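You operate a simulated robot arm through the tools that you are given. There is no shell and no other tool. Be economical: measure what you need, move in short steps, check, and stop when the job is done.

You are at the controls of a simulated robot arm. One attempt, no reset.

## Task
Take the yellow connector on the top of the short desk and put it away on the upper step of the ledge cabinet. Close the right small drawer. Put the black patch lead on the top of the plug bench. Take the grey spool on the top of the long bench and put it away on the top of the long desk. Fetch the grey block and set it on top of the blue spool. Press the purple mute key to switch it off. Take the red patch plug from the top of the long bench and leave it on top of the grey charger. Fetch the white adapter and set it on the small blue coil. The order is free. Set down upright: yellow connector, red patch plug, white adapter.

The check looks at the end state, three seconds after you hand in, the way a careful person would. Anything else that was tipped, shoved, dropped, spilled or broken makes it a failure.

## Robot
A 7-joint arm with a vacuum gripper on a trunk, on a base that drives. Base frame: it is fixed to the floor where the robot stands at the start and does not move with it; the origin is under the middle of the robot, x ahead of it, y to its left, z up. Units: cm, rad, N and s.
Its first joint turns from -2.601 to 2.601 rad. Places, roughly: black patch lead (23x3x2 cm) [60, 210, 90]; blue spool (6x6x4 cm) [-260, -190, 120]; grey block [-300, -50, 25]; grey charger (6x7x3 cm) [90, 190, 90]; grey spool (6x6x4 cm) [80, 200, 90]; purple mute key [-150, 90, 80]; red patch plug (3x3x6 cm) [100, 200, 90]; right small drawer [0, 160, 90]; small blue coil (5x5x3 cm) [140, 30, 70]; top of the long desk [200, 50, 70]; top of the plug bench [-280, -90, 80]; upper step of the ledge cabinet (72x21 cm) [-254, -206, 116]; white adapter (3x3x5 cm) [100, 230, 130]; yellow connector (3x3x6 cm) [70, 0, 80]. Payload 1.06 kg.
Tool frame: the origin (TCP) lies in the middle of the cups' lips, and z points out of the cups. The gripper has 1 cup of 2.4 cm across, covering 2.4 by 2.4 cm (tool x, y); the bellows give 0.8 cm. With the vacuum on, a cup seals on a smooth face that it is pressed against (1 to 4 N); it does not hold porous or soft things. The pull reaches 23 N.
Orientation is that of the tool frame in the base frame, as [roll, pitch, yaw] about the fixed x, y, z axes, in that order (R = Rz(yaw) Ry(pitch) Rx(roll)). With the cups facing straight down, the tool's x points along the base's -x, its y along +y and its z along -z.

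## Interface
- The arm moves only by the tool nudge_tool. Its argument "commands" is a list of rows, each an object of numbers (a shift or turn left out is 0, a gripper value left out holds the last): "tx", "ty", "tz": the shift along the tool's x, y, z in units of 100 mm (1.0 is 100 mm); "rx", "ry", "rz": the turn, a rotation vector about the tool's x, y, z in units of 120 degrees (1.0 is 120 degrees). In form: [{"tx": .., "ty": .., "tz": .., "rx": .., "ry": .., "rz": ..}, ...]. A call has 1 to 8 rows; each row is the pose to reach, as a shift and turn from the pose commanded when the call began, along the tool's axes at that moment. "valve" is the vacuum: 1 switches it on, 0 off, set as the call begins (left out, the last holds). A call with a number of a shift or a turn outside -1 to 1 is refused whole. Rows are played at 5 a second. More than 5 cm and 0.15 rad between two rows, or a gripper value outside its range, and nothing of the call is played. A pose out of reach is approached as far as the arm can. The call stops where the force on the tool passes 40 N (or 10 N more than at its start, if that is more) or the arm is blocked; 0.2 s more then pass. The pull builds up within a second once a cup has sealed. Time passes only in rows, and 0.2 s behind the last, so rows that repeat a pose give it time. It gives the time, the measured TCP pose, the force on the tool (base axes) and the pull of the vacuum at its end, in the units of the frame above (readings bear some noise), with the torque about the TCP (base axes, N m) and any sound that the robot's microphone picked up.
- Cameras (640 x 400 px; columns grow to the right, rows downward): "scene" is now at [2.05, 21.97, 145.97]; the picture's right is [0.53, -0.85, 0.00], its down [-0.57, -0.35, -0.74] and it looks along [0.63, 0.39, -0.67] (base axes); focal length 231 px, centre (320, 200). "wrist" rides on the gripper at [7.8, 1.9, -9.6] in the tool frame; the picture's right is [-0.24, 0.97, 0.00], its down [-0.71, -0.17, -0.69] and it looks along [-0.67, -0.16, 0.73] (tool axes); focal length 243 px, centre (320, 200). There is no depth. A picture from a camera that has moved, and an enlarged one, comes with that camera's place and axes in the base frame and with its lens. The place of the scene camera against the robot may be out by one fixed shift of up to 1.2 cm in any direction.
- get_image(camera): a new picture of that camera. No time passes.
- move_column(by): slides the trunk up (or, below 0, down) by that many cm; the arm and the scene camera ride with it, the base frame stays. It gives what a move gives, with no picture.
- roll_base(legs): drives the robot by 1 to 6 legs, each [ahead, turn to the left] in cm and rad, along the robot's own axes; the way and the turn of a leg run together, so that a leg with both is an arc; at most 150 cm and 3.142 rad a leg. The arm and the cameras ride along, it lands a little off, and it stops where it bumps. It gives what a move gives.
- turn_head(pan, tilt): turns the head with the scene camera to pan (to the left, within 2.705 rad either way) and tilt (down, from -0.506 to 1.204), counted from straight ahead of the robot. It gives what a move gives.
- zoom(camera, box): a new picture of the part [left, top, right, bottom] of that camera's present view, enlarged. No time passes.
- hand_in(): hands the job in; it is judged then, once.

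Go step by step. Nothing tells you exact positions but the pictures and the camera data: compare them with the known pose of the tool, close in by small moves and look again before you grip or let go. The budget is 207 turns and 180 pictures, counting those below and the enlarged ones. Unless the task says otherwise, let go and move clear before handing in, and close with one line.

The tools are called after "Request:" by a JSON object that holds its "op" and its "data". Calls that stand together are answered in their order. nudge_tool: Moves the arm, as the interface text tells. Its arguments: {"type":"object","properties":{"commands":{"type":"array"},"valve":{"type":"number"}},"required":["commands"]} The other tools are called the same way: move_column (by) slides the trunk up or down; roll_base (legs) drives the base; turn_head (pan, tilt) turns the head that bears the scene camera; get_image (camera) takes a picture; zoom (camera, box) takes an enlarged picture of a part of a camera's view; hand_in () hands the job in.

At the start:

```text
t: 0.0
eef_pos: [51.03, 50.72, 110.4]
tool_rot: [-3.14, 0.001, -3.141]
force: [-0.5, -0.5, 0.3]
torque: [0.0, 0.01, -0.01]
pull: 0.1
trunk travel left (down, up): [-52.5, 18.5]
robot x, y, heading: [0.07, -0.19, 0.001]
head pan, tilt: [0.555, 0.738]
```

scene: 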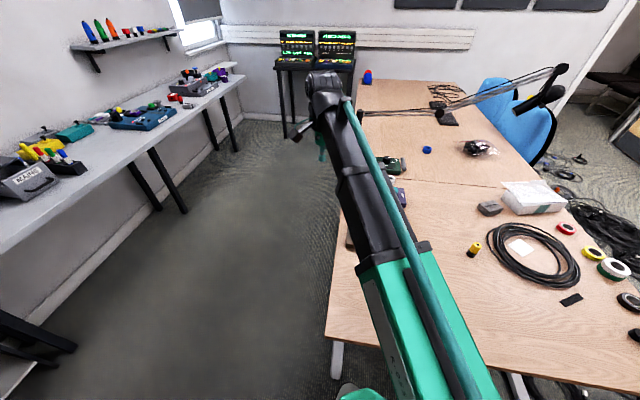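
wrist: 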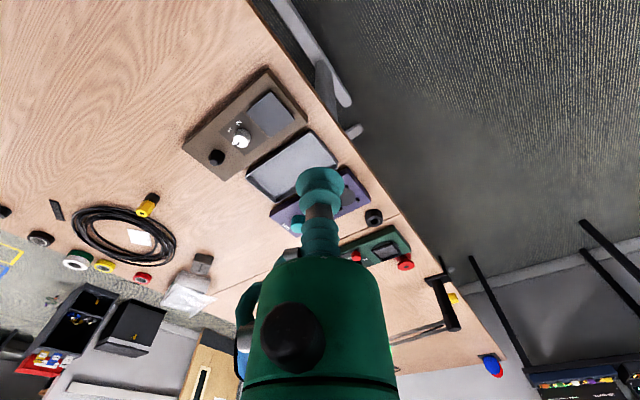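

I see the short and long desks ahead, with the yellow connector near (73, 1), and the wall bench to the left. First I'll survey the room with the head.

Request:
{"op": "turn_head", "data": {"pan": 1.3, "tilt": 0.4}}

Request:
{"op": "get_image", "data": {"camera": "scene"}}

Request:
{"op": "turn_head", "data": {"pan": 2.5, "tilt": 0.4}}

Request:
{"op": "get_image", "data": {"camera": "scene"}}

Request:
{"op": "turn_head", "data": {"pan": -2.6, "tilt": 0.4}}

Request:
{"op": "get_image", "data": {"camera": "scene"}}

```text
t: 1.1
eef_pos: [51.02, 50.72, 110.55]
tool_rot: [-3.141, 0.0, 3.141]
force: [-0.6, -0.4, 0.9]
torque: [-0.02, 0.0, 0.0]
pull: 0.0
trunk travel left (down, up): [-52.5, 18.5]
robot x, y, heading: [-0.3, 0.22, 0.004]
head pan, tilt: [1.3, 0.4]
```

```text
177 pictures are left
camera scene: at [-2.55, 26.51, 148.98], right [0.96, -0.27, 0.0], down [-0.1, -0.38, -0.92], along [0.25, 0.89, -0.39], focal length 231 px, centre (320, 200)
```

scene: 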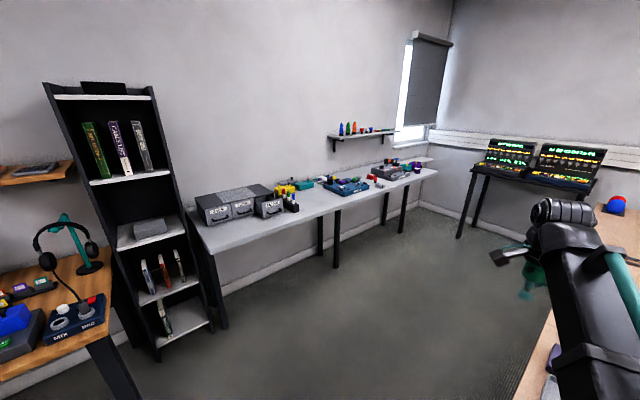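

```text
t: 2.5
eef_pos: [51.01, 50.84, 110.45]
tool_rot: [3.141, 0.0, 3.14]
force: [0.4, -1.1, -0.3]
torque: [0.01, 0.0, -0.01]
pull: 0.1
trunk travel left (down, up): [-52.5, 18.5]
robot x, y, heading: [0.07, -0.2, 0.0]
head pan, tilt: [2.499, 0.4]
```

```text
176 pictures are left
camera scene: at [-12.45, 23.14, 148.99], right [0.6, 0.8, 0.0], down [0.31, -0.23, -0.92], along [-0.74, 0.55, -0.39], focal length 231 px, centre (320, 200)
```

scene: 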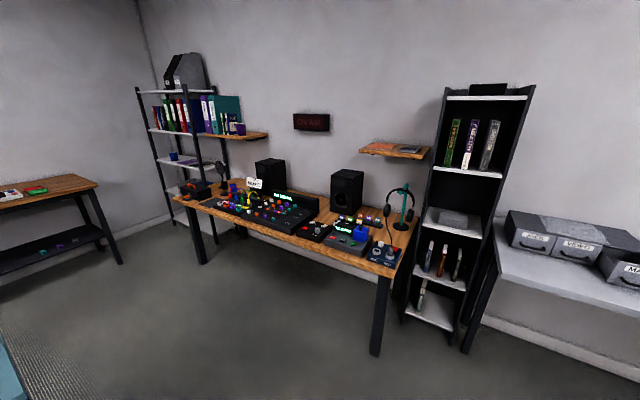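

```text
t: 6.5
eef_pos: [51.02, 50.79, 110.41]
tool_rot: [3.142, 0.0, 3.141]
force: [0.0, 0.2, -0.3]
torque: [-0.03, -0.04, 0.02]
pull: 0.1
trunk travel left (down, up): [-52.5, 18.5]
robot x, y, heading: [0.2, 0.22, -0.001]
head pan, tilt: [-2.601, 0.4]
```

```text
175 pictures are left
camera scene: at [-12.97, 12.81, 148.99], right [-0.52, 0.86, 0.0], down [0.33, 0.2, -0.92], along [-0.79, -0.47, -0.39], focal length 231 px, centre (320, 200)
```

scene: 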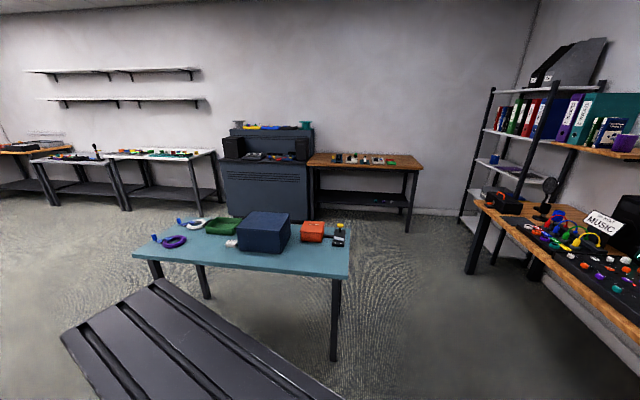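

Room layout is clear: ledge cabinet and plug bench behind me, mixer desk behind left, long bench to the left. First the yellow connector: I turn the base so the tool comes over it.

Request:
{"op": "roll_base", "data": {"legs": [[0, -0.76]]}}

Request:
{"op": "turn_head", "data": {"pan": 0.76, "tilt": 0.75}}

Request:
{"op": "get_image", "data": {"camera": "scene"}}

Request:
{"op": "get_image", "data": {"camera": "wrist"}}

```text
t: 8.9
eef_pos: [72.0, 1.57, 110.44]
tool_rot: [3.141, 0.0, 2.382]
force: [-0.6, 0.7, 0.0]
torque: [-0.01, 0.02, -0.03]
pull: 0.0
trunk travel left (down, up): [-52.5, 18.5]
robot x, y, heading: [-0.01, 0.38, -0.759]
head pan, tilt: [-2.601, 0.4]
```

```text
t: 11.7
eef_pos: [71.92, 1.59, 110.53]
tool_rot: [3.141, 0.0, 2.383]
force: [-0.5, 0.2, -0.4]
torque: [0.03, -0.02, -0.01]
pull: 0.0
trunk travel left (down, up): [-52.5, 18.5]
robot x, y, heading: [-0.42, 0.04, -0.757]
head pan, tilt: [0.759, 0.75]
```

```text
174 pictures are left
camera scene: at [16.2, 16.01, 145.88], right [0.0, -1.0, 0.0], down [-0.68, 0.0, -0.73], along [0.73, 0.0, -0.68], focal length 231 px, centre (320, 200)
```

scene: 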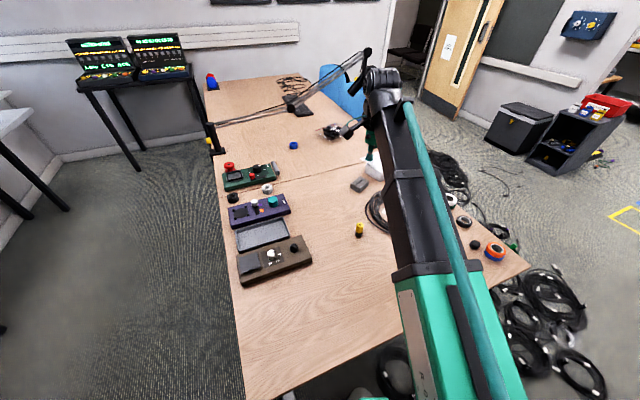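

```text
173 pictures are left
camera wrist: at [67.54, 8.47, 119.93], right [0.84, 0.54, 0.0], down [0.4, -0.61, 0.69], along [0.37, -0.58, -0.73], focal length 243 px, centre (320, 200)
```

wrist: 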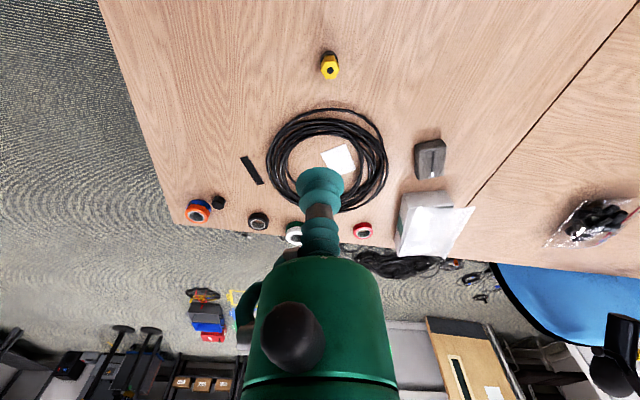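

The connector is estimated near (74.8, -0.4), top about 78. I lower the trunk and shift over it, then look again.

Request:
{"op": "nudge_tool", "data": {"commands": [{"tx": -0.348, "ty": 0.054}]}}

Request:
{"op": "move_column", "data": {"by": -22}}

Request:
{"op": "zoom", "data": {"camera": "wrist", "box": [160, 0, 480, 200]}}

```text
t: 12.1
eef_pos: [74.86, -0.4, 110.59]
tool_rot: [3.141, 0.0, 2.383]
force: [-0.1, 0.3, 0.2]
torque: [0.02, 0.0, 0.01]
pull: 0.1
trunk travel left (down, up): [-52.5, 18.5]
robot x, y, heading: [0.3, 0.17, -0.764]
head pan, tilt: [0.759, 0.75]
```

```text
t: 14.5
eef_pos: [74.84, -0.32, 88.5]
tool_rot: [-3.141, 0.0, 2.382]
force: [-0.6, 0.7, 0.3]
torque: [0.0, -0.02, -0.01]
pull: 0.1
trunk travel left (down, up): [-30.5, 40.5]
robot x, y, heading: [0.36, -0.16, -0.758]
head pan, tilt: [0.759, 0.75]
```

```text
2.00 times, centred on (320, 100) of wrist
camera zoom: at [70.43, 6.44, 97.95], right [0.84, 0.54, 0.0], down [0.4, -0.61, 0.69], along [0.37, -0.58, -0.73], focal length 485 px, centre (320, 400)
```

zoom: 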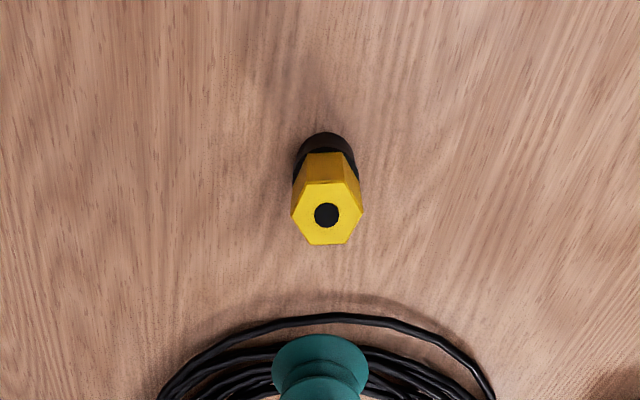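

The connector stands upright, hex top centre near (75.05, -0.4). I descend with the vacuum on.

Request:
{"op": "nudge_tool", "data": {"commands": [{"tx": -0.015, "ty": 0.01, "tz": 0.4}, {"tx": -0.015, "ty": 0.01, "tz": 0.8}, {"tx": -0.015, "ty": 0.01, "tz": 0.98}, {"tx": -0.015, "ty": 0.01, "tz": 1.0}], "valve": 1}}

Request:
{"op": "zoom", "data": {"camera": "wrist", "box": [160, 100, 480, 300]}}

```text
t: 15.5
eef_pos: [75.03, -0.29, 78.73]
tool_rot: [3.141, 0.002, 2.381]
force: [2.6, -1.1, 18.1]
torque: [0.08, 0.01, 0.0]
pull: 22.9
trunk travel left (down, up): [-30.5, 40.5]
robot x, y, heading: [0.1, 0.04, -0.762]
head pan, tilt: [0.759, 0.75]
```

```text
2.00 times, centred on (320, 200) of wrist
camera zoom: at [70.51, 6.39, 88.12], right [0.84, 0.54, 0.0], down [0.39, -0.61, 0.69], along [0.37, -0.58, -0.73], focal length 485 px, centre (320, 200)
```

zoom: 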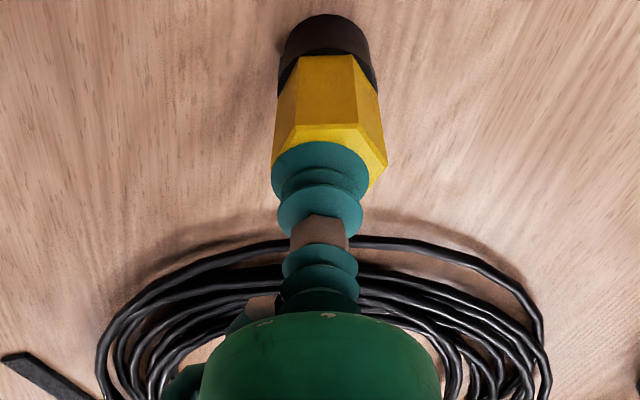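

Sealed at full pull. I lift it off by arm, then raise the trunk.

Request:
{"op": "nudge_tool", "data": {"commands": [{"tz": -0.1}, {"tz": -0.4}, {"tz": -0.8}, {"tz": -1.0}]}}

Request:
{"op": "move_column", "data": {"by": 35}}

Request:
{"op": "get_image", "data": {"camera": "wrist"}}

```text
t: 16.5
eef_pos: [74.9, -0.34, 88.51]
tool_rot: [-3.141, 0.0, 2.381]
force: [-0.5, -0.2, -1.3]
torque: [0.01, 0.04, 0.0]
pull: 22.9
trunk travel left (down, up): [-30.5, 40.5]
robot x, y, heading: [-0.2, 0.1, -0.761]
head pan, tilt: [0.759, 0.75]
```

```text
t: 19.9
eef_pos: [75.01, -0.38, 123.45]
tool_rot: [3.14, 0.0, 2.384]
force: [0.0, -0.1, -0.5]
torque: [0.01, 0.01, 0.0]
pull: 23.1
trunk travel left (down, up): [-65.5, 5.5]
robot x, y, heading: [0.11, 0.03, -0.76]
head pan, tilt: [0.759, 0.75]
```

```text
170 pictures are left
camera wrist: at [70.61, 6.43, 132.92], right [0.84, 0.54, 0.0], down [0.4, -0.61, 0.69], along [0.37, -0.58, -0.73], focal length 243 px, centre (320, 200)
```

wrist: 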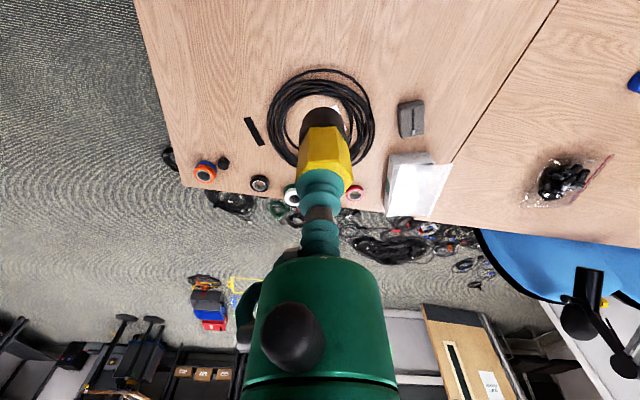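

Connector held securely. Next I turn toward the back of the room and look at the way before driving.

Request:
{"op": "roll_base", "data": {"legs": [[0, -2.65]]}}

Request:
{"op": "turn_head", "data": {"pan": 0.3, "tilt": 0.75}}

Request:
{"op": "get_image", "data": {"camera": "scene"}}

```text
t: 26.5
eef_pos: [-66.02, -35.71, 123.53]
tool_rot: [-3.141, 0.002, -0.26]
force: [0.0, -0.7, -1.3]
torque: [-0.02, 0.0, -0.03]
pull: 22.9
trunk travel left (down, up): [-65.5, 5.5]
robot x, y, heading: [0.4, -0.08, 2.885]
head pan, tilt: [0.759, 0.75]
```

```text
t: 27.4
eef_pos: [-66.16, -35.65, 123.52]
tool_rot: [3.14, 0.0, -0.261]
force: [0.2, 0.2, -0.6]
torque: [-0.03, -0.02, 0.01]
pull: 22.8
trunk travel left (down, up): [-65.5, 5.5]
robot x, y, heading: [-0.03, -0.17, 2.882]
head pan, tilt: [0.3, 0.75]
```

```text
169 pictures are left
camera scene: at [-8.83, -17.38, 158.88], right [-0.04, 1.0, 0.0], down [0.68, 0.03, -0.73], along [-0.73, -0.03, -0.68], focal length 231 px, centre (320, 200)
```

scene: 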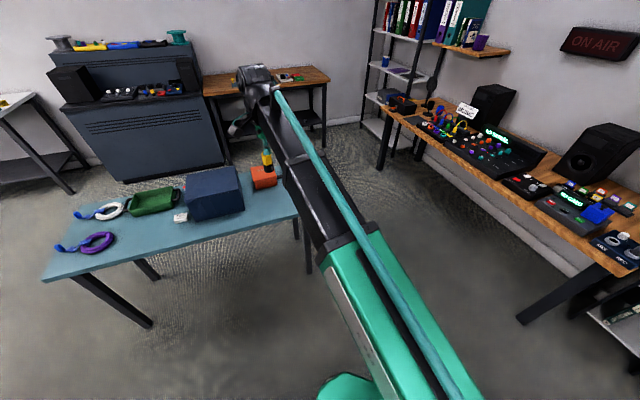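

The floor is clear (the "bench" earlier was the robot's own back). I raise the tool for clearance and drive between teal table and mixer desk.

Request:
{"op": "nudge_tool", "data": {"commands": [{"tz": -0.4}, {"tz": -0.8}, {"tz": -1.0}]}}

Request:
{"op": "roll_base", "data": {"legs": [[115, 0], [0, 0.698], [93, 0], [0, 1.2]]}}

Request:
{"op": "turn_head", "data": {"pan": -0.4, "tilt": 0.6}}

Request:
{"op": "get_image", "data": {"camera": "scene"}}

```text
t: 28.2
eef_pos: [-66.6, -35.84, 132.06]
tool_rot: [3.129, 0.011, -0.259]
force: [-0.9, -0.1, -1.3]
torque: [-0.02, 0.03, -0.02]
pull: 23.2
out of reach, approached as far as the arm can: row 2, 3
trunk travel left (down, up): [-65.5, 5.5]
robot x, y, heading: [-0.03, 0.13, 2.882]
head pan, tilt: [0.3, 0.75]
```

```text
t: 43.4
eef_pos: [-139.59, -60.58, 131.97]
tool_rot: [3.127, 0.012, 1.638]
force: [-0.1, 0.5, -1.1]
torque: [0.06, 0.04, 0.0]
pull: 0.1
trunk travel left (down, up): [-65.5, 5.5]
robot x, y, heading: [-194.93, -9.11, -1.5]
head pan, tilt: [0.3, 0.75]
```

```text
t: 44.5
eef_pos: [-139.65, -60.4, 132.02]
tool_rot: [3.129, 0.012, 1.64]
force: [-0.4, -0.2, 0.2]
torque: [0.01, 0.02, 0.01]
pull: 0.1
trunk travel left (down, up): [-65.5, 5.5]
robot x, y, heading: [-195.42, -8.93, -1.503]
head pan, tilt: [-0.4, 0.6]
```

```text
168 pictures are left
camera scene: at [-181.91, -11.13, 160.16], right [-0.95, 0.32, 0.0], down [0.18, 0.53, -0.83], along [-0.27, -0.78, -0.56], focal length 231 px, centre (320, 200)
```

scene: 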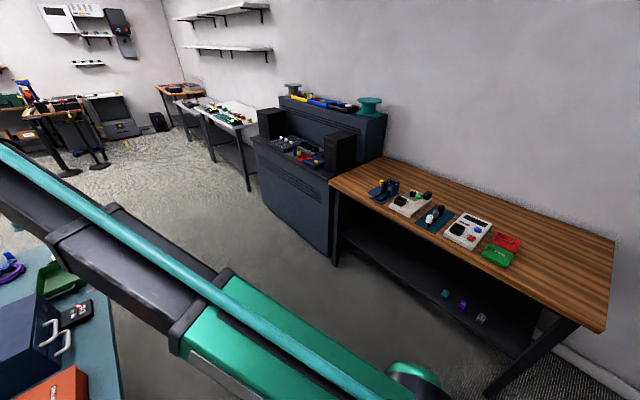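

The pull reads 0.1, so the connector may have been dropped. I check where it went.

Request:
{"op": "get_image", "data": {"camera": "wrist"}}

Request:
{"op": "turn_head", "data": {"pan": 0.9, "tilt": 0.9}}

Request:
{"op": "get_image", "data": {"camera": "scene"}}

Request:
{"op": "turn_head", "data": {"pan": 2.3, "tilt": 0.7}}

Request:
{"op": "get_image", "data": {"camera": "scene"}}

```text
167 pictures are left
camera wrist: at [-138.5, -52.46, 141.38], right [0.99, -0.17, 0.02], down [-0.13, -0.71, 0.69], along [-0.11, -0.68, -0.72], focal length 243 px, centre (320, 200)
```

wrist: 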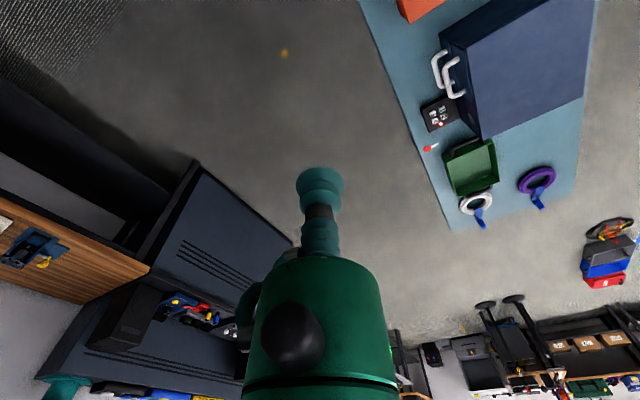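

```text
t: 45.9
eef_pos: [-139.71, -60.47, 132.05]
tool_rot: [3.129, 0.013, 1.638]
force: [-0.8, 0.1, 0.3]
torque: [-0.02, -0.03, 0.01]
pull: 0.0
trunk travel left (down, up): [-65.5, 5.5]
robot x, y, heading: [-195.34, -8.58, -1.497]
head pan, tilt: [0.901, 0.901]
```

```text
166 pictures are left
camera scene: at [-172.82, -7.05, 157.69], right [-0.57, -0.82, 0.0], down [-0.65, 0.44, -0.62], along [0.51, -0.35, -0.78], focal length 231 px, centre (320, 200)
```

scene: 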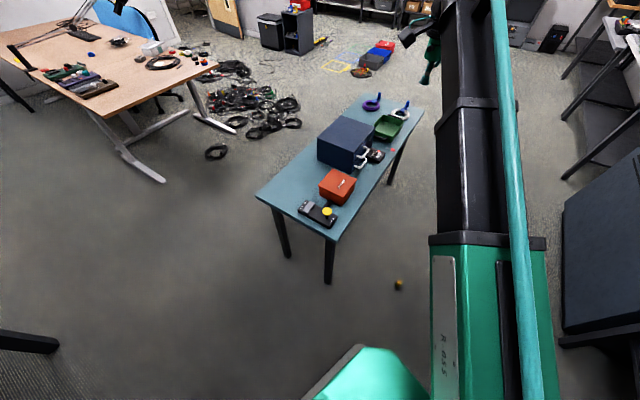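

```text
t: 47.5
eef_pos: [-139.77, -60.47, 132.07]
tool_rot: [3.132, 0.013, 1.638]
force: [0.3, -0.3, 0.0]
torque: [0.0, 0.01, -0.01]
pull: 0.0
trunk travel left (down, up): [-65.5, 5.5]
robot x, y, heading: [-194.97, -8.74, -1.498]
head pan, tilt: [2.3, 0.7]
```

```text
165 pictures are left
camera scene: at [-173.11, 3.31, 159.3], right [0.72, -0.7, 0.0], down [-0.45, -0.46, -0.76], along [0.53, 0.55, -0.64], focal length 231 px, centre (320, 200)
```

scene: 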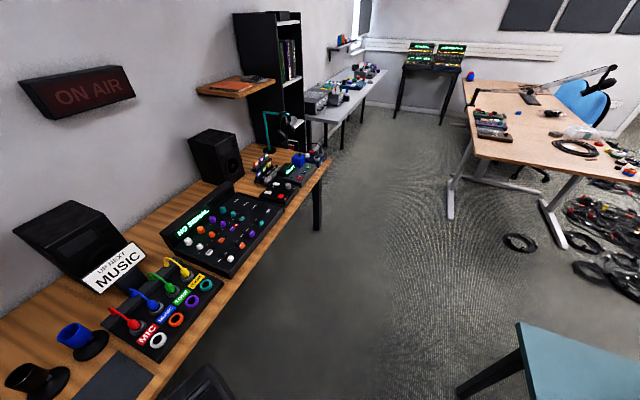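

The connector lies on the floor near (-160.5, -79.7). I look at it close to see how it lies, and bring the head back.

Request:
{"op": "turn_head", "data": {"pan": 0.4, "tilt": 1.0}}

Request:
{"op": "zoom", "data": {"camera": "wrist", "box": [244, 28, 324, 78]}}

Request:
{"op": "get_image", "data": {"camera": "scene"}}

```text
t: 49.3
eef_pos: [-139.67, -60.45, 132.01]
tool_rot: [3.129, 0.013, 1.64]
force: [-0.1, -0.2, 0.3]
torque: [0.01, 0.01, 0.0]
pull: 0.2
trunk travel left (down, up): [-65.5, 5.5]
robot x, y, heading: [-195.34, -8.79, -1.503]
head pan, tilt: [0.4, 1.0]
```

```text
8.00 times, centred on (284, 53) of wrist
camera zoom: at [-138.5, -52.46, 141.38], right [0.99, -0.17, 0.02], down [-0.13, -0.71, 0.69], along [-0.11, -0.68, -0.72], focal length 1941 px, centre (608, 1376)
```

zoom: 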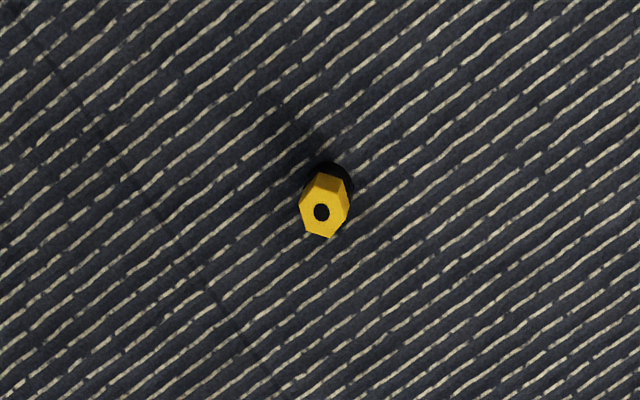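

```text
163 pictures are left
camera scene: at [-175.9, -8.98, 156.96], right [-0.89, -0.45, 0.0], down [-0.38, 0.75, -0.54], along [0.24, -0.48, -0.84], focal length 231 px, centre (320, 200)
```

scene: 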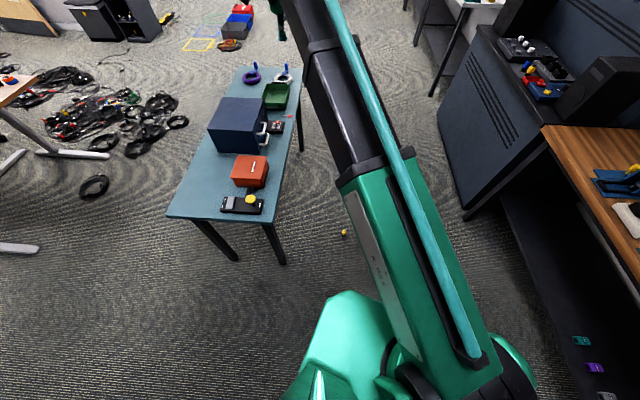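

It landed standing upright near (-159.7, -79.7). I turn the base toward it, lower the trunk and look with the wrist camera.

Request:
{"op": "roll_base", "data": {"legs": [[0, -0.355]]}}

Request:
{"op": "move_column", "data": {"by": -65}}

Request:
{"op": "get_image", "data": {"camera": "wrist"}}

```text
t: 50.8
eef_pos: [-160.9, -76.42, 131.88]
tool_rot: [3.129, 0.013, 1.286]
force: [-0.1, -0.1, 0.2]
torque: [0.0, 0.01, -0.04]
pull: 0.0
trunk travel left (down, up): [-65.5, 5.5]
robot x, y, heading: [-195.04, -8.74, -1.852]
head pan, tilt: [0.4, 1.0]
```

```text
refused: -65 is not a number from -40 to 40
```

```text
162 pictures are left
camera wrist: at [-157.03, -69.42, 141.37], right [0.87, -0.5, 0.02], down [-0.37, -0.62, 0.69], along [-0.33, -0.61, -0.72], focal length 243 px, centre (320, 200)
```

wrist: 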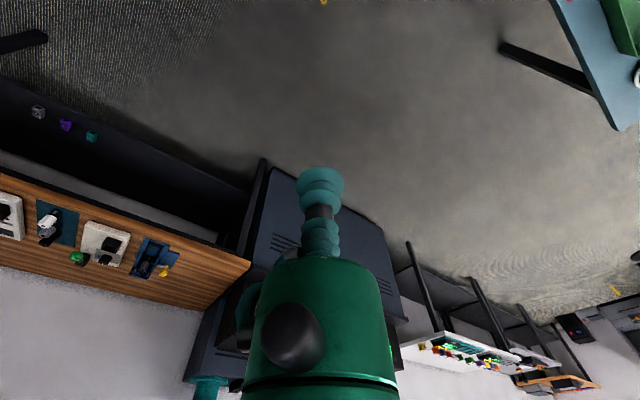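

The connector is just at the top edge of the wrist view. I lower the trunk in two steps and start lowering the arm.

Request:
{"op": "move_column", "data": {"by": -40}}

Request:
{"op": "move_column", "data": {"by": -25}}

Request:
{"op": "nudge_tool", "data": {"commands": [{"tx": -0.14, "ty": 0.1, "tz": 0.4}, {"tx": -0.28, "ty": 0.2, "tz": 0.8}, {"tx": -0.28, "ty": 0.2, "tz": 1.0}]}}

Request:
{"op": "nudge_tool", "data": {"commands": [{"tz": 0.45}, {"tz": 0.9}, {"tz": 1.0}]}}

Request:
{"op": "nudge_tool", "data": {"commands": [{"tz": 0.45}, {"tz": 0.9}, {"tz": 1.0}]}}

Request:
{"op": "get_image", "data": {"camera": "wrist"}}

```text
t: 54.6
eef_pos: [-160.81, -76.51, 92.09]
tool_rot: [3.131, 0.011, 1.286]
force: [0.3, -0.1, -1.0]
torque: [0.01, -0.01, -0.02]
pull: 0.1
trunk travel left (down, up): [-25.5, 45.5]
robot x, y, heading: [-195.1, -8.58, -1.853]
head pan, tilt: [0.4, 1.0]
```

```text
t: 57.2
eef_pos: [-160.95, -76.56, 66.95]
tool_rot: [3.129, 0.013, 1.287]
force: [0.2, 0.8, 0.4]
torque: [0.0, 0.01, 0.0]
pull: 0.0
trunk travel left (down, up): [-0.5, 70.5]
robot x, y, heading: [-195.14, -9.19, -1.856]
head pan, tilt: [0.4, 1.0]
```

```text
t: 58.0
eef_pos: [-159.78, -80.03, 56.97]
tool_rot: [3.13, 0.012, 1.287]
force: [-0.3, 0.0, -0.4]
torque: [-0.02, -0.02, 0.0]
pull: 0.1
trunk travel left (down, up): [-0.5, 70.5]
robot x, y, heading: [-195.43, -8.89, -1.854]
head pan, tilt: [0.4, 1.0]
```

```text
t: 58.8
eef_pos: [-159.65, -79.98, 47.07]
tool_rot: [3.129, 0.013, 1.286]
force: [0.7, -0.1, 0.1]
torque: [0.01, 0.01, -0.02]
pull: 0.0
trunk travel left (down, up): [-0.5, 70.5]
robot x, y, heading: [-195.41, -8.97, -1.851]
head pan, tilt: [0.4, 1.0]
```

```text
t: 59.6
eef_pos: [-159.57, -80.25, 36.97]
tool_rot: [3.13, 0.013, 1.286]
force: [0.2, 0.2, 0.0]
torque: [0.01, -0.01, -0.02]
pull: 0.1
trunk travel left (down, up): [-0.5, 70.5]
robot x, y, heading: [-195.01, -8.77, -1.856]
head pan, tilt: [0.4, 1.0]
```

```text
161 pictures are left
camera wrist: at [-155.67, -73.09, 46.44], right [0.87, -0.5, 0.02], down [-0.37, -0.62, 0.69], along [-0.33, -0.61, -0.72], focal length 243 px, centre (320, 200)
```

wrist: 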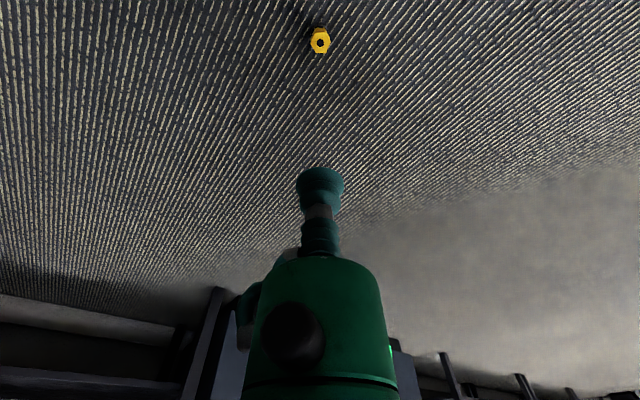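

The connector is at about (-158.8, -80.4). I correct and go on down.

Request:
{"op": "nudge_tool", "data": {"commands": [{"ty": 0.08, "tz": 0.45}, {"ty": 0.08, "tz": 0.9}, {"ty": 0.08, "tz": 1.0}]}}

Request:
{"op": "nudge_tool", "data": {"commands": [{"tz": 0.45}, {"tz": 0.9}, {"tz": 1.0}]}}

Request:
{"op": "zoom", "data": {"camera": "wrist", "box": [160, 0, 480, 200]}}

```text
t: 60.4
eef_pos: [-158.68, -80.71, 27.14]
tool_rot: [3.128, 0.013, 1.287]
force: [0.0, -0.4, -0.7]
torque: [0.0, 0.01, -0.02]
pull: 0.0
trunk travel left (down, up): [-0.5, 70.5]
robot x, y, heading: [-195.23, -8.83, -1.854]
head pan, tilt: [0.4, 1.0]
```

```text
t: 61.2
eef_pos: [-158.65, -80.75, 17.02]
tool_rot: [3.13, 0.013, 1.286]
force: [0.4, 0.4, -0.3]
torque: [-0.01, 0.01, -0.01]
pull: 0.1
trunk travel left (down, up): [-0.5, 70.5]
robot x, y, heading: [-195.01, -9.19, -1.855]
head pan, tilt: [0.4, 1.0]
```

```text
2.00 times, centred on (320, 100) of wrist
camera zoom: at [-154.77, -73.59, 26.45], right [0.87, -0.5, 0.02], down [-0.37, -0.62, 0.69], along [-0.33, -0.61, -0.72], focal length 485 px, centre (320, 400)
```

zoom: 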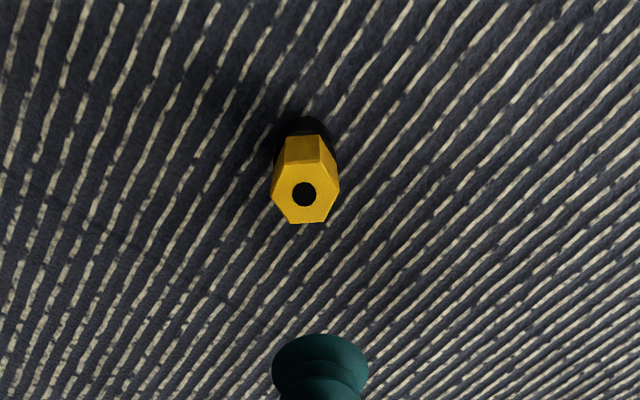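

I centre on it and descend to touch.

Request:
{"op": "nudge_tool", "data": {"commands": [{"tx": 0.055, "ty": -0.027, "tz": 0.45}, {"tx": 0.055, "ty": -0.027, "tz": 0.9}, {"tx": 0.055, "ty": -0.027, "tz": 1.0}]}}

Request:
{"op": "nudge_tool", "data": {"commands": [{"tz": 0.05}, {"tz": 0.08}, {"tz": 0.08}], "valve": 1}}

Request:
{"op": "zoom", "data": {"camera": "wrist", "box": [160, 100, 480, 300]}}

```text
t: 62.0
eef_pos: [-158.54, -80.3, 7.09]
tool_rot: [3.13, 0.011, 1.285]
force: [0.0, -0.1, -0.2]
torque: [-0.02, -0.01, 0.0]
pull: 0.0
trunk travel left (down, up): [-0.5, 70.5]
robot x, y, heading: [-195.63, -8.72, -1.854]
head pan, tilt: [0.4, 1.0]
```

```text
t: 62.8
eef_pos: [-158.61, -80.23, 6.24]
tool_rot: [3.131, 0.012, 1.287]
force: [0.8, 0.5, 0.5]
torque: [-0.01, -0.03, -0.03]
pull: 22.8
trunk travel left (down, up): [-0.5, 70.5]
robot x, y, heading: [-195.42, -9.61, -1.853]
head pan, tilt: [0.4, 1.0]
```

```text
2.00 times, centred on (320, 200) of wrist
camera zoom: at [-154.71, -73.21, 15.6], right [0.87, -0.5, 0.01], down [-0.37, -0.62, 0.69], along [-0.34, -0.61, -0.72], focal length 485 px, centre (320, 200)
```

zoom: 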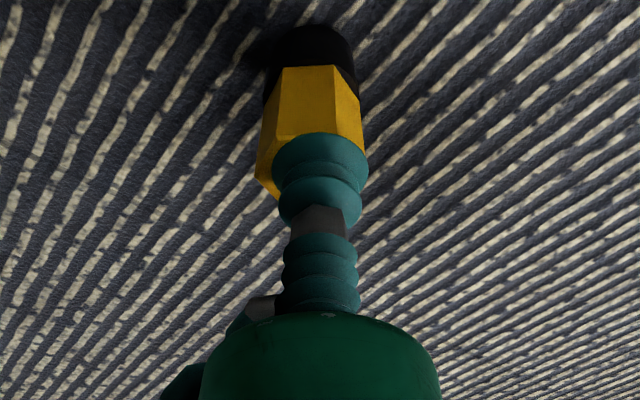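

Sealed. I lift off carefully, levelling the tool, and raise the trunk, checking the pull.

Request:
{"op": "nudge_tool", "data": {"commands": [{"tz": -0.1, "rx": 0.0055, "ry": 0.0057}, {"tz": -0.4, "rx": 0.0055, "ry": 0.0057}, {"tz": -0.8, "rx": 0.0055, "ry": 0.0057}, {"tz": -1.0, "rx": 0.0055, "ry": 0.0057}]}}

Request:
{"op": "move_column", "data": {"by": 40}}

Request:
{"op": "move_column", "data": {"by": 30}}

Request:
{"op": "nudge_tool", "data": {"commands": [{"tz": -0.45}, {"tz": -0.9}, {"tz": -1.0}]}}

Request:
{"op": "nudge_tool", "data": {"commands": [{"tz": -0.45}, {"tz": -0.9}, {"tz": -1.0}]}}

Request:
{"op": "nudge_tool", "data": {"commands": [{"tz": -0.45}, {"tz": -0.9}, {"tz": -1.0}]}}

Request:
{"op": "nudge_tool", "data": {"commands": [{"tz": -0.45}, {"tz": -0.9}, {"tz": -1.0}]}}

```text
t: 63.8
eef_pos: [-158.66, -80.09, 16.39]
tool_rot: [3.14, 0.0, 1.285]
force: [0.7, -0.2, -0.6]
torque: [0.01, 0.0, 0.02]
pull: 23.5
trunk travel left (down, up): [-0.5, 70.5]
robot x, y, heading: [-194.96, -8.81, -1.856]
head pan, tilt: [0.4, 1.0]
```

```text
t: 67.7
eef_pos: [-158.55, -79.92, 56.46]
tool_rot: [3.139, -0.001, 1.285]
force: [0.5, 0.1, -1.0]
torque: [-0.01, -0.03, -0.03]
pull: 23.1
trunk travel left (down, up): [-40.5, 30.5]
robot x, y, heading: [-195.42, -8.81, -1.858]
head pan, tilt: [0.4, 1.0]
```

```text
t: 70.7
eef_pos: [-158.68, -80.09, 86.3]
tool_rot: [3.14, 0.0, 1.286]
force: [0.2, -0.2, -1.1]
torque: [0.0, -0.04, 0.01]
pull: 23.3
trunk travel left (down, up): [-70.5, 0.5]
robot x, y, heading: [-195.24, -8.84, -1.856]
head pan, tilt: [0.4, 1.0]
```

```text
t: 71.5
eef_pos: [-158.65, -80.1, 96.49]
tool_rot: [3.14, 0.001, 1.287]
force: [-0.1, 0.6, 0.0]
torque: [-0.01, -0.02, -0.04]
pull: 22.6
trunk travel left (down, up): [-70.5, 0.5]
robot x, y, heading: [-195.25, -9.18, -1.854]
head pan, tilt: [0.4, 1.0]
```

```text
t: 72.3
eef_pos: [-158.62, -80.12, 106.61]
tool_rot: [3.141, 0.0, 1.286]
force: [-0.5, -0.7, -0.3]
torque: [0.02, 0.0, -0.03]
pull: 22.9
trunk travel left (down, up): [-70.5, 0.5]
robot x, y, heading: [-195.11, -8.96, -1.856]
head pan, tilt: [0.4, 1.0]
```

```text
t: 73.1
eef_pos: [-158.69, -80.0, 116.49]
tool_rot: [-3.14, 0.0, 1.286]
force: [-1.1, 0.0, -1.2]
torque: [0.0, 0.02, -0.02]
pull: 22.6
trunk travel left (down, up): [-70.5, 0.5]
robot x, y, heading: [-195.26, -9.07, -1.853]
head pan, tilt: [0.4, 1.0]
```

```text
t: 73.9
eef_pos: [-158.74, -80.04, 126.38]
tool_rot: [3.138, 0.0, 1.285]
force: [-0.6, 0.5, -0.8]
torque: [0.0, 0.02, 0.01]
pull: 23.5
trunk travel left (down, up): [-70.5, 0.5]
robot x, y, heading: [-195.33, -8.87, -1.859]
head pan, tilt: [0.4, 1.0]
```

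Still held at 23 N. I drive down to a spot in front of the cabinet in short legs.

Request:
{"op": "roll_base", "data": {"legs": [[0, 0.41], [80, 0]]}}

Request:
{"op": "roll_base", "data": {"legs": [[80, 0], [0, -0.9]]}}

Request:
{"op": "turn_head", "data": {"pan": -0.6, "tilt": 0.6}}

Request:
{"op": "get_image", "data": {"camera": "scene"}}

Request:
{"op": "get_image", "data": {"camera": "wrist"}}

```text
t: 79.3
eef_pos: [-123.97, -138.37, 126.37]
tool_rot: [3.141, 0.0, 1.693]
force: [-0.3, 0.0, -0.8]
torque: [0.03, -0.01, -0.03]
pull: 23.0
trunk travel left (down, up): [-70.5, 0.5]
robot x, y, heading: [-185.48, -87.17, -1.447]
head pan, tilt: [0.4, 1.0]
```

```text
t: 86.0
eef_pos: [-178.98, -247.27, 126.26]
tool_rot: [3.14, 0.001, 0.776]
force: [0.5, 0.2, -0.6]
torque: [-0.02, -0.01, 0.01]
pull: 22.7
trunk travel left (down, up): [-70.5, 0.5]
robot x, y, heading: [-176.13, -167.1, -2.361]
head pan, tilt: [0.4, 1.0]
```

```text
t: 87.2
eef_pos: [-178.83, -247.25, 126.4]
tool_rot: [3.139, -0.002, 0.779]
force: [0.4, -0.4, 0.5]
torque: [-0.01, 0.0, 0.01]
pull: 23.0
trunk travel left (down, up): [-70.5, 0.5]
robot x, y, heading: [-175.79, -167.33, -2.362]
head pan, tilt: [-0.6, 0.6]
```

```text
158 pictures are left
camera scene: at [-170.13, -177.39, 165.16], right [-0.18, 0.98, 0.0], down [0.56, 0.1, -0.82], along [-0.81, -0.15, -0.57], focal length 231 px, centre (320, 200)
```

scene: 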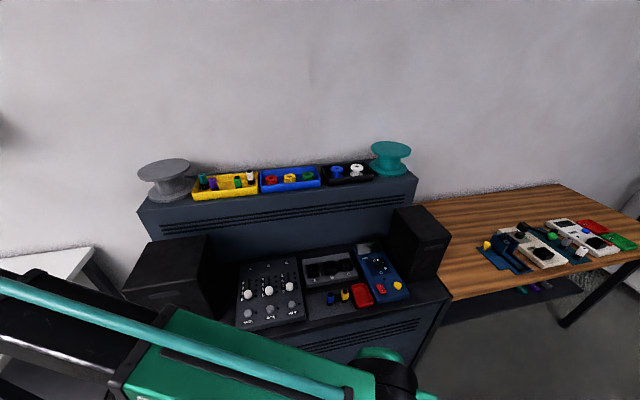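

```text
157 pictures are left
camera wrist: at [-172.01, -243.11, 135.76], right [0.51, -0.86, 0.0], down [-0.62, -0.37, 0.69], along [-0.59, -0.35, -0.73], focal length 243 px, centre (320, 200)
```

wrist: 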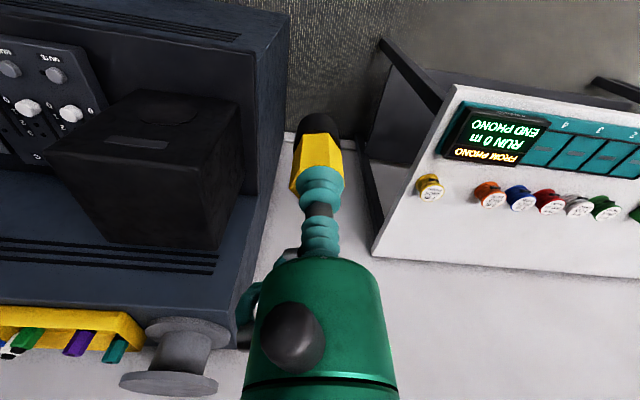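

The upper step carries trays and spools. I zoom in to find the blue spool and free space.

Request:
{"op": "zoom", "data": {"camera": "scene", "box": [130, 130, 290, 230]}}

Request:
{"op": "zoom", "data": {"camera": "scene", "box": [270, 130, 430, 230]}}

```text
4.00 times, centred on (210, 180) of scene
camera zoom: at [-170.13, -177.39, 165.16], right [-0.18, 0.98, 0.0], down [0.56, 0.1, -0.82], along [-0.81, -0.15, -0.57], focal length 925 px, centre (760, 280)
```

zoom: 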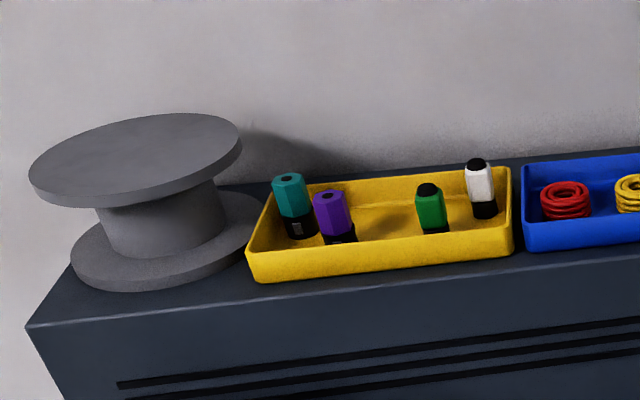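

```text
4.00 times, centred on (350, 180) of scene
camera zoom: at [-170.13, -177.39, 165.16], right [-0.18, 0.98, 0.0], down [0.56, 0.1, -0.82], along [-0.81, -0.15, -0.57], focal length 925 px, centre (200, 280)
```

zoom: 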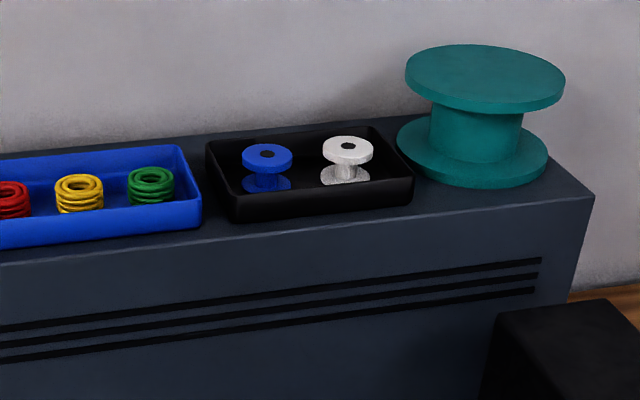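

The yellow tray on the upper step holds connectors with one gap between purple and green, around (-239, -226). I raise the tool and turn the arm there.

Request:
{"op": "nudge_tool", "data": {"commands": [{"tz": -0.3}, {"tz": -0.6}]}}

Request:
{"op": "roll_base", "data": {"legs": [[0, -0.78]]}}

Request:
{"op": "get_image", "data": {"camera": "wrist"}}

```text
t: 87.8
eef_pos: [-178.78, -247.19, 132.31]
tool_rot: [3.141, 0.001, 0.777]
force: [0.5, 0.5, -0.5]
torque: [-0.03, 0.0, 0.01]
pull: 22.5
trunk travel left (down, up): [-70.5, 0.5]
robot x, y, heading: [-176.21, -167.43, -2.36]
head pan, tilt: [-0.6, 0.6]
```

```text
t: 90.3
eef_pos: [-234.64, -221.77, 132.34]
tool_rot: [3.139, 0.0, -0.009]
force: [0.2, -0.3, -1.2]
torque: [0.02, 0.0, 0.03]
pull: 22.5
trunk travel left (down, up): [-70.5, 0.5]
robot x, y, heading: [-176.29, -167.22, 3.134]
head pan, tilt: [-0.6, 0.6]
```

```text
154 pictures are left
camera wrist: at [-226.82, -223.76, 141.7], right [-0.24, -0.97, 0.0], down [-0.71, 0.18, 0.69], along [-0.66, 0.17, -0.73], focal length 243 px, centre (320, 200)
```

wrist: 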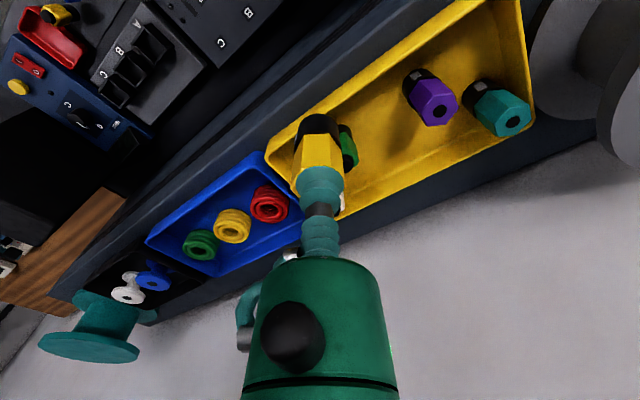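

Using the wrist view, purple is at (-236.9, -230.9) and green near (-239.7, -222.8); the slot centre is about (-238.6, -226.9). I shift above it.

Request:
{"op": "nudge_tool", "data": {"commands": [{"tx": -0.2, "ty": 0.255}, {"tx": -0.4, "ty": 0.51}, {"tx": -0.4, "ty": 0.51}]}}

Request:
{"op": "get_image", "data": {"camera": "wrist"}}

Request:
{"op": "turn_head", "data": {"pan": 0.7, "tilt": 0.6}}

Request:
{"op": "get_image", "data": {"camera": "scene"}}

```text
t: 91.1
eef_pos: [-238.6, -226.89, 132.19]
tool_rot: [3.139, 0.001, -0.011]
force: [0.0, 0.2, -0.7]
torque: [0.01, 0.02, 0.04]
pull: 22.9
trunk travel left (down, up): [-70.5, 0.5]
robot x, y, heading: [-175.97, -167.84, 3.136]
head pan, tilt: [-0.6, 0.6]
```

```text
153 pictures are left
camera wrist: at [-230.86, -228.83, 141.67], right [-0.24, -0.97, 0.0], down [-0.71, 0.18, 0.69], along [-0.66, 0.17, -0.73], focal length 243 px, centre (320, 200)
```

wrist: 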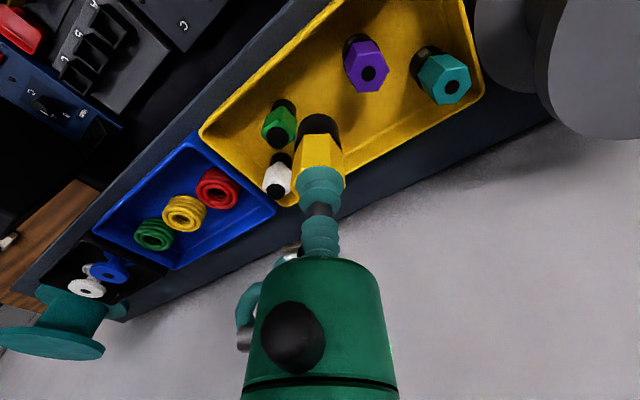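

```text
t: 92.6
eef_pos: [-238.63, -226.78, 132.21]
tool_rot: [3.14, -0.001, -0.008]
force: [1.0, -1.1, -1.1]
torque: [0.02, 0.0, -0.05]
pull: 22.6
trunk travel left (down, up): [-70.5, 0.5]
robot x, y, heading: [-175.96, -167.26, 3.135]
head pan, tilt: [0.7, 0.6]
```

```text
152 pictures are left
camera scene: at [-179.04, -189.54, 165.17], right [-0.64, 0.77, 0.0], down [0.44, 0.36, -0.83], along [-0.64, -0.53, -0.56], focal length 231 px, centre (320, 200)
```

scene: 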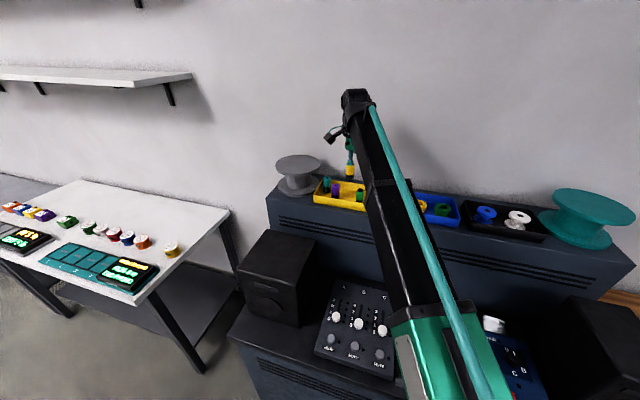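

The held connector sits midway between purple and green. I lower it step by step.

Request:
{"op": "nudge_tool", "data": {"commands": [{"tz": 0.3}, {"tz": 0.6}, {"tz": 0.8}, {"tz": 0.85}, {"tz": 0.85}]}}

Request:
{"op": "zoom", "data": {"camera": "wrist", "box": [160, 0, 480, 200]}}

Request:
{"op": "zoom", "data": {"camera": "scene", "box": [300, 150, 380, 220]}}

```text
t: 93.8
eef_pos: [-238.6, -226.8, 123.79]
tool_rot: [3.139, 0.001, -0.009]
force: [0.3, -1.3, -1.0]
torque: [-0.01, 0.0, 0.02]
pull: 23.2
trunk travel left (down, up): [-70.5, 0.5]
robot x, y, heading: [-176.17, -167.61, 3.135]
head pan, tilt: [0.7, 0.6]
```

```text
2.00 times, centred on (320, 100) of wrist
camera zoom: at [-230.82, -228.8, 133.23], right [-0.24, -0.97, 0.0], down [-0.71, 0.18, 0.69], along [-0.66, 0.17, -0.73], focal length 485 px, centre (320, 400)
```

zoom: 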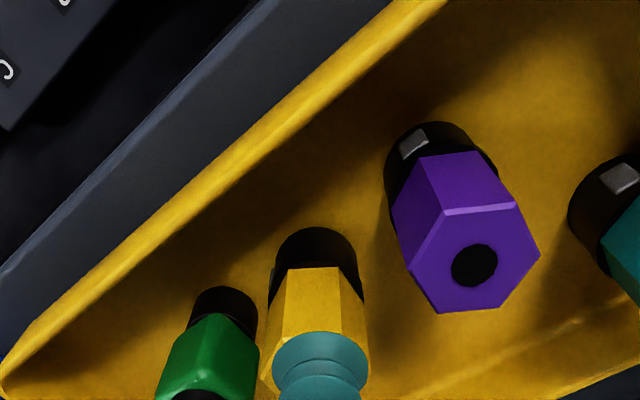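

```text
5.71 times, centred on (340, 185) of scene
camera zoom: at [-179.04, -189.55, 165.16], right [-0.64, 0.77, 0.0], down [0.44, 0.36, -0.83], along [-0.64, -0.53, -0.56], focal length 1322 px, centre (206, 286)
```

zoom: 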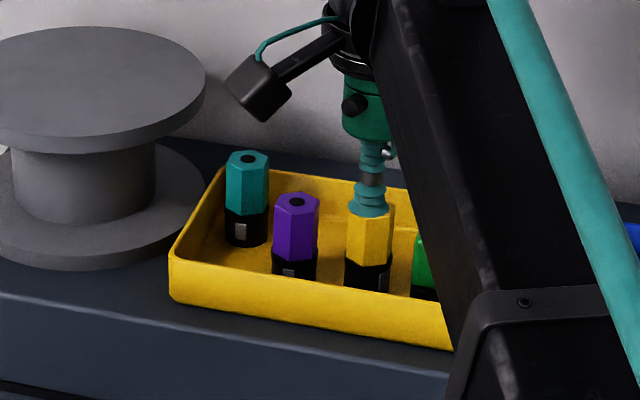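

It fits in the row nicely. I go down the last centimetre until contact.

Request:
{"op": "nudge_tool", "data": {"commands": [{"tz": 0.04}, {"tz": 0.07}, {"tz": 0.07}]}}

Request:
{"op": "nudge_tool", "data": {"commands": [{"tz": 0.02}, {"tz": 0.03}, {"tz": 0.03}]}}

```text
t: 94.6
eef_pos: [-238.7, -226.85, 123.25]
tool_rot: [3.139, 0.0, -0.009]
force: [-2.8, -2.2, 17.4]
torque: [0.01, 0.05, -0.05]
pull: 22.8
trunk travel left (down, up): [-70.5, 0.5]
robot x, y, heading: [-176.17, -167.46, 3.133]
head pan, tilt: [0.7, 0.6]
```

```text
t: 95.4
eef_pos: [-238.63, -226.88, 122.91]
tool_rot: [3.137, 0.002, -0.009]
force: [-0.9, -2.5, 17.1]
torque: [-0.03, 0.02, -0.02]
pull: 22.5
trunk travel left (down, up): [-70.5, 0.5]
robot x, y, heading: [-175.98, -167.35, 3.133]
head pan, tilt: [0.7, 0.6]
```

Contact is firm; I release and rise.

Request:
{"op": "nudge_tool", "data": {"commands": [{"tz": -0.04}, {"tz": -0.04}, {"tz": -0.04}, {"tz": -0.04}, {"tz": -0.04}], "valve": 0}}

Request:
{"op": "nudge_tool", "data": {"commands": [{"tz": -0.1}, {"tz": -0.4}, {"tz": -0.8}, {"tz": -0.9}]}}

Request:
{"op": "get_image", "data": {"camera": "wrist"}}

```text
t: 96.6
eef_pos: [-238.56, -226.99, 123.1]
tool_rot: [3.139, 0.0, -0.009]
force: [0.3, 1.2, 1.2]
torque: [-0.02, 0.04, 0.02]
pull: 0.0
trunk travel left (down, up): [-70.5, 0.5]
robot x, y, heading: [-176.5, -167.35, 3.133]
head pan, tilt: [0.7, 0.6]
```

```text
t: 97.6
eef_pos: [-238.64, -226.9, 132.2]
tool_rot: [3.141, 0.0, -0.008]
force: [-0.1, -0.2, -0.4]
torque: [0.0, -0.01, 0.01]
pull: 0.1
trunk travel left (down, up): [-70.5, 0.5]
robot x, y, heading: [-175.38, -167.59, 3.132]
head pan, tilt: [0.7, 0.6]
```

```text
149 pictures are left
camera wrist: at [-230.86, -228.87, 141.6], right [-0.24, -0.97, 0.0], down [-0.71, 0.18, 0.69], along [-0.66, 0.17, -0.73], focal length 243 px, centre (320, 200)
```

wrist: 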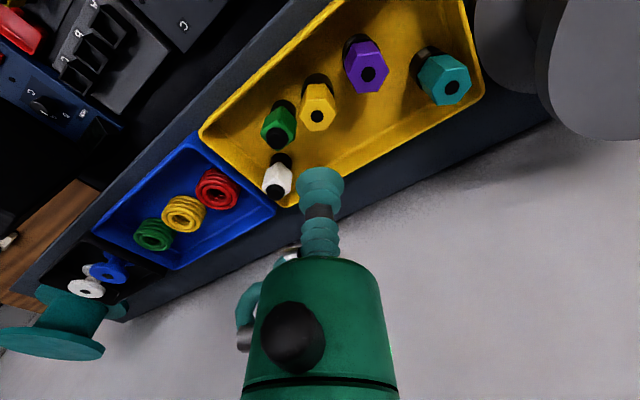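

The yellow connector stands in the tray. Next is the grey block on the plug bench's lower shelf; I retract, turn and back up to a stand in front of it.

Request:
{"op": "nudge_tool", "data": {"commands": [{"tx": 0.29, "ty": -0.27}, {"tx": 0.58, "ty": -0.55}]}}

Request:
{"op": "roll_base", "data": {"legs": [[0, 1.81], [-80, 0], [-78, 0], [0, -1.2]]}}

Request:
{"op": "turn_head", "data": {"pan": -0.7, "tilt": 0.8}}

Request:
{"op": "get_image", "data": {"camera": "scene"}}

```text
t: 98.2
eef_pos: [-232.66, -221.41, 132.11]
tool_rot: [3.138, -0.001, -0.01]
force: [0.3, -0.3, 1.0]
torque: [0.02, -0.01, 0.03]
pull: 0.1
trunk travel left (down, up): [-70.5, 0.5]
robot x, y, heading: [-175.95, -167.36, 3.134]
head pan, tilt: [0.7, 0.6]
```

```text
t: 113.6
eef_pos: [-227.93, -91.46, 132.17]
tool_rot: [3.14, 0.0, 0.594]
force: [0.3, 0.1, -0.2]
torque: [0.04, 0.0, 0.01]
pull: 0.0
trunk travel left (down, up): [-70.5, 0.5]
robot x, y, heading: [-212.28, -14.41, -2.546]
head pan, tilt: [0.7, 0.6]
```

```text
t: 115.1
eef_pos: [-228.04, -91.3, 132.16]
tool_rot: [3.138, 0.001, 0.594]
force: [0.2, -0.8, -0.7]
torque: [0.0, -0.01, 0.02]
pull: 0.1
trunk travel left (down, up): [-70.5, 0.5]
robot x, y, heading: [-211.67, -14.85, -2.544]
head pan, tilt: [-0.7, 0.799]
```

```text
148 pictures are left
camera scene: at [-207.33, -24.85, 163.48], right [0.1, 0.99, 0.0], down [0.71, -0.07, -0.7], along [-0.69, 0.07, -0.72], focal length 231 px, centre (320, 200)
```

scene: 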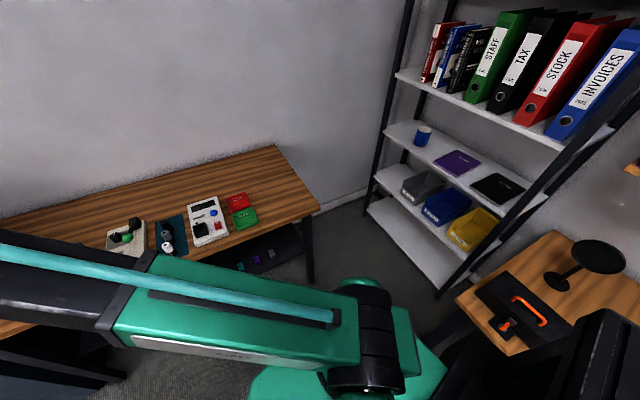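

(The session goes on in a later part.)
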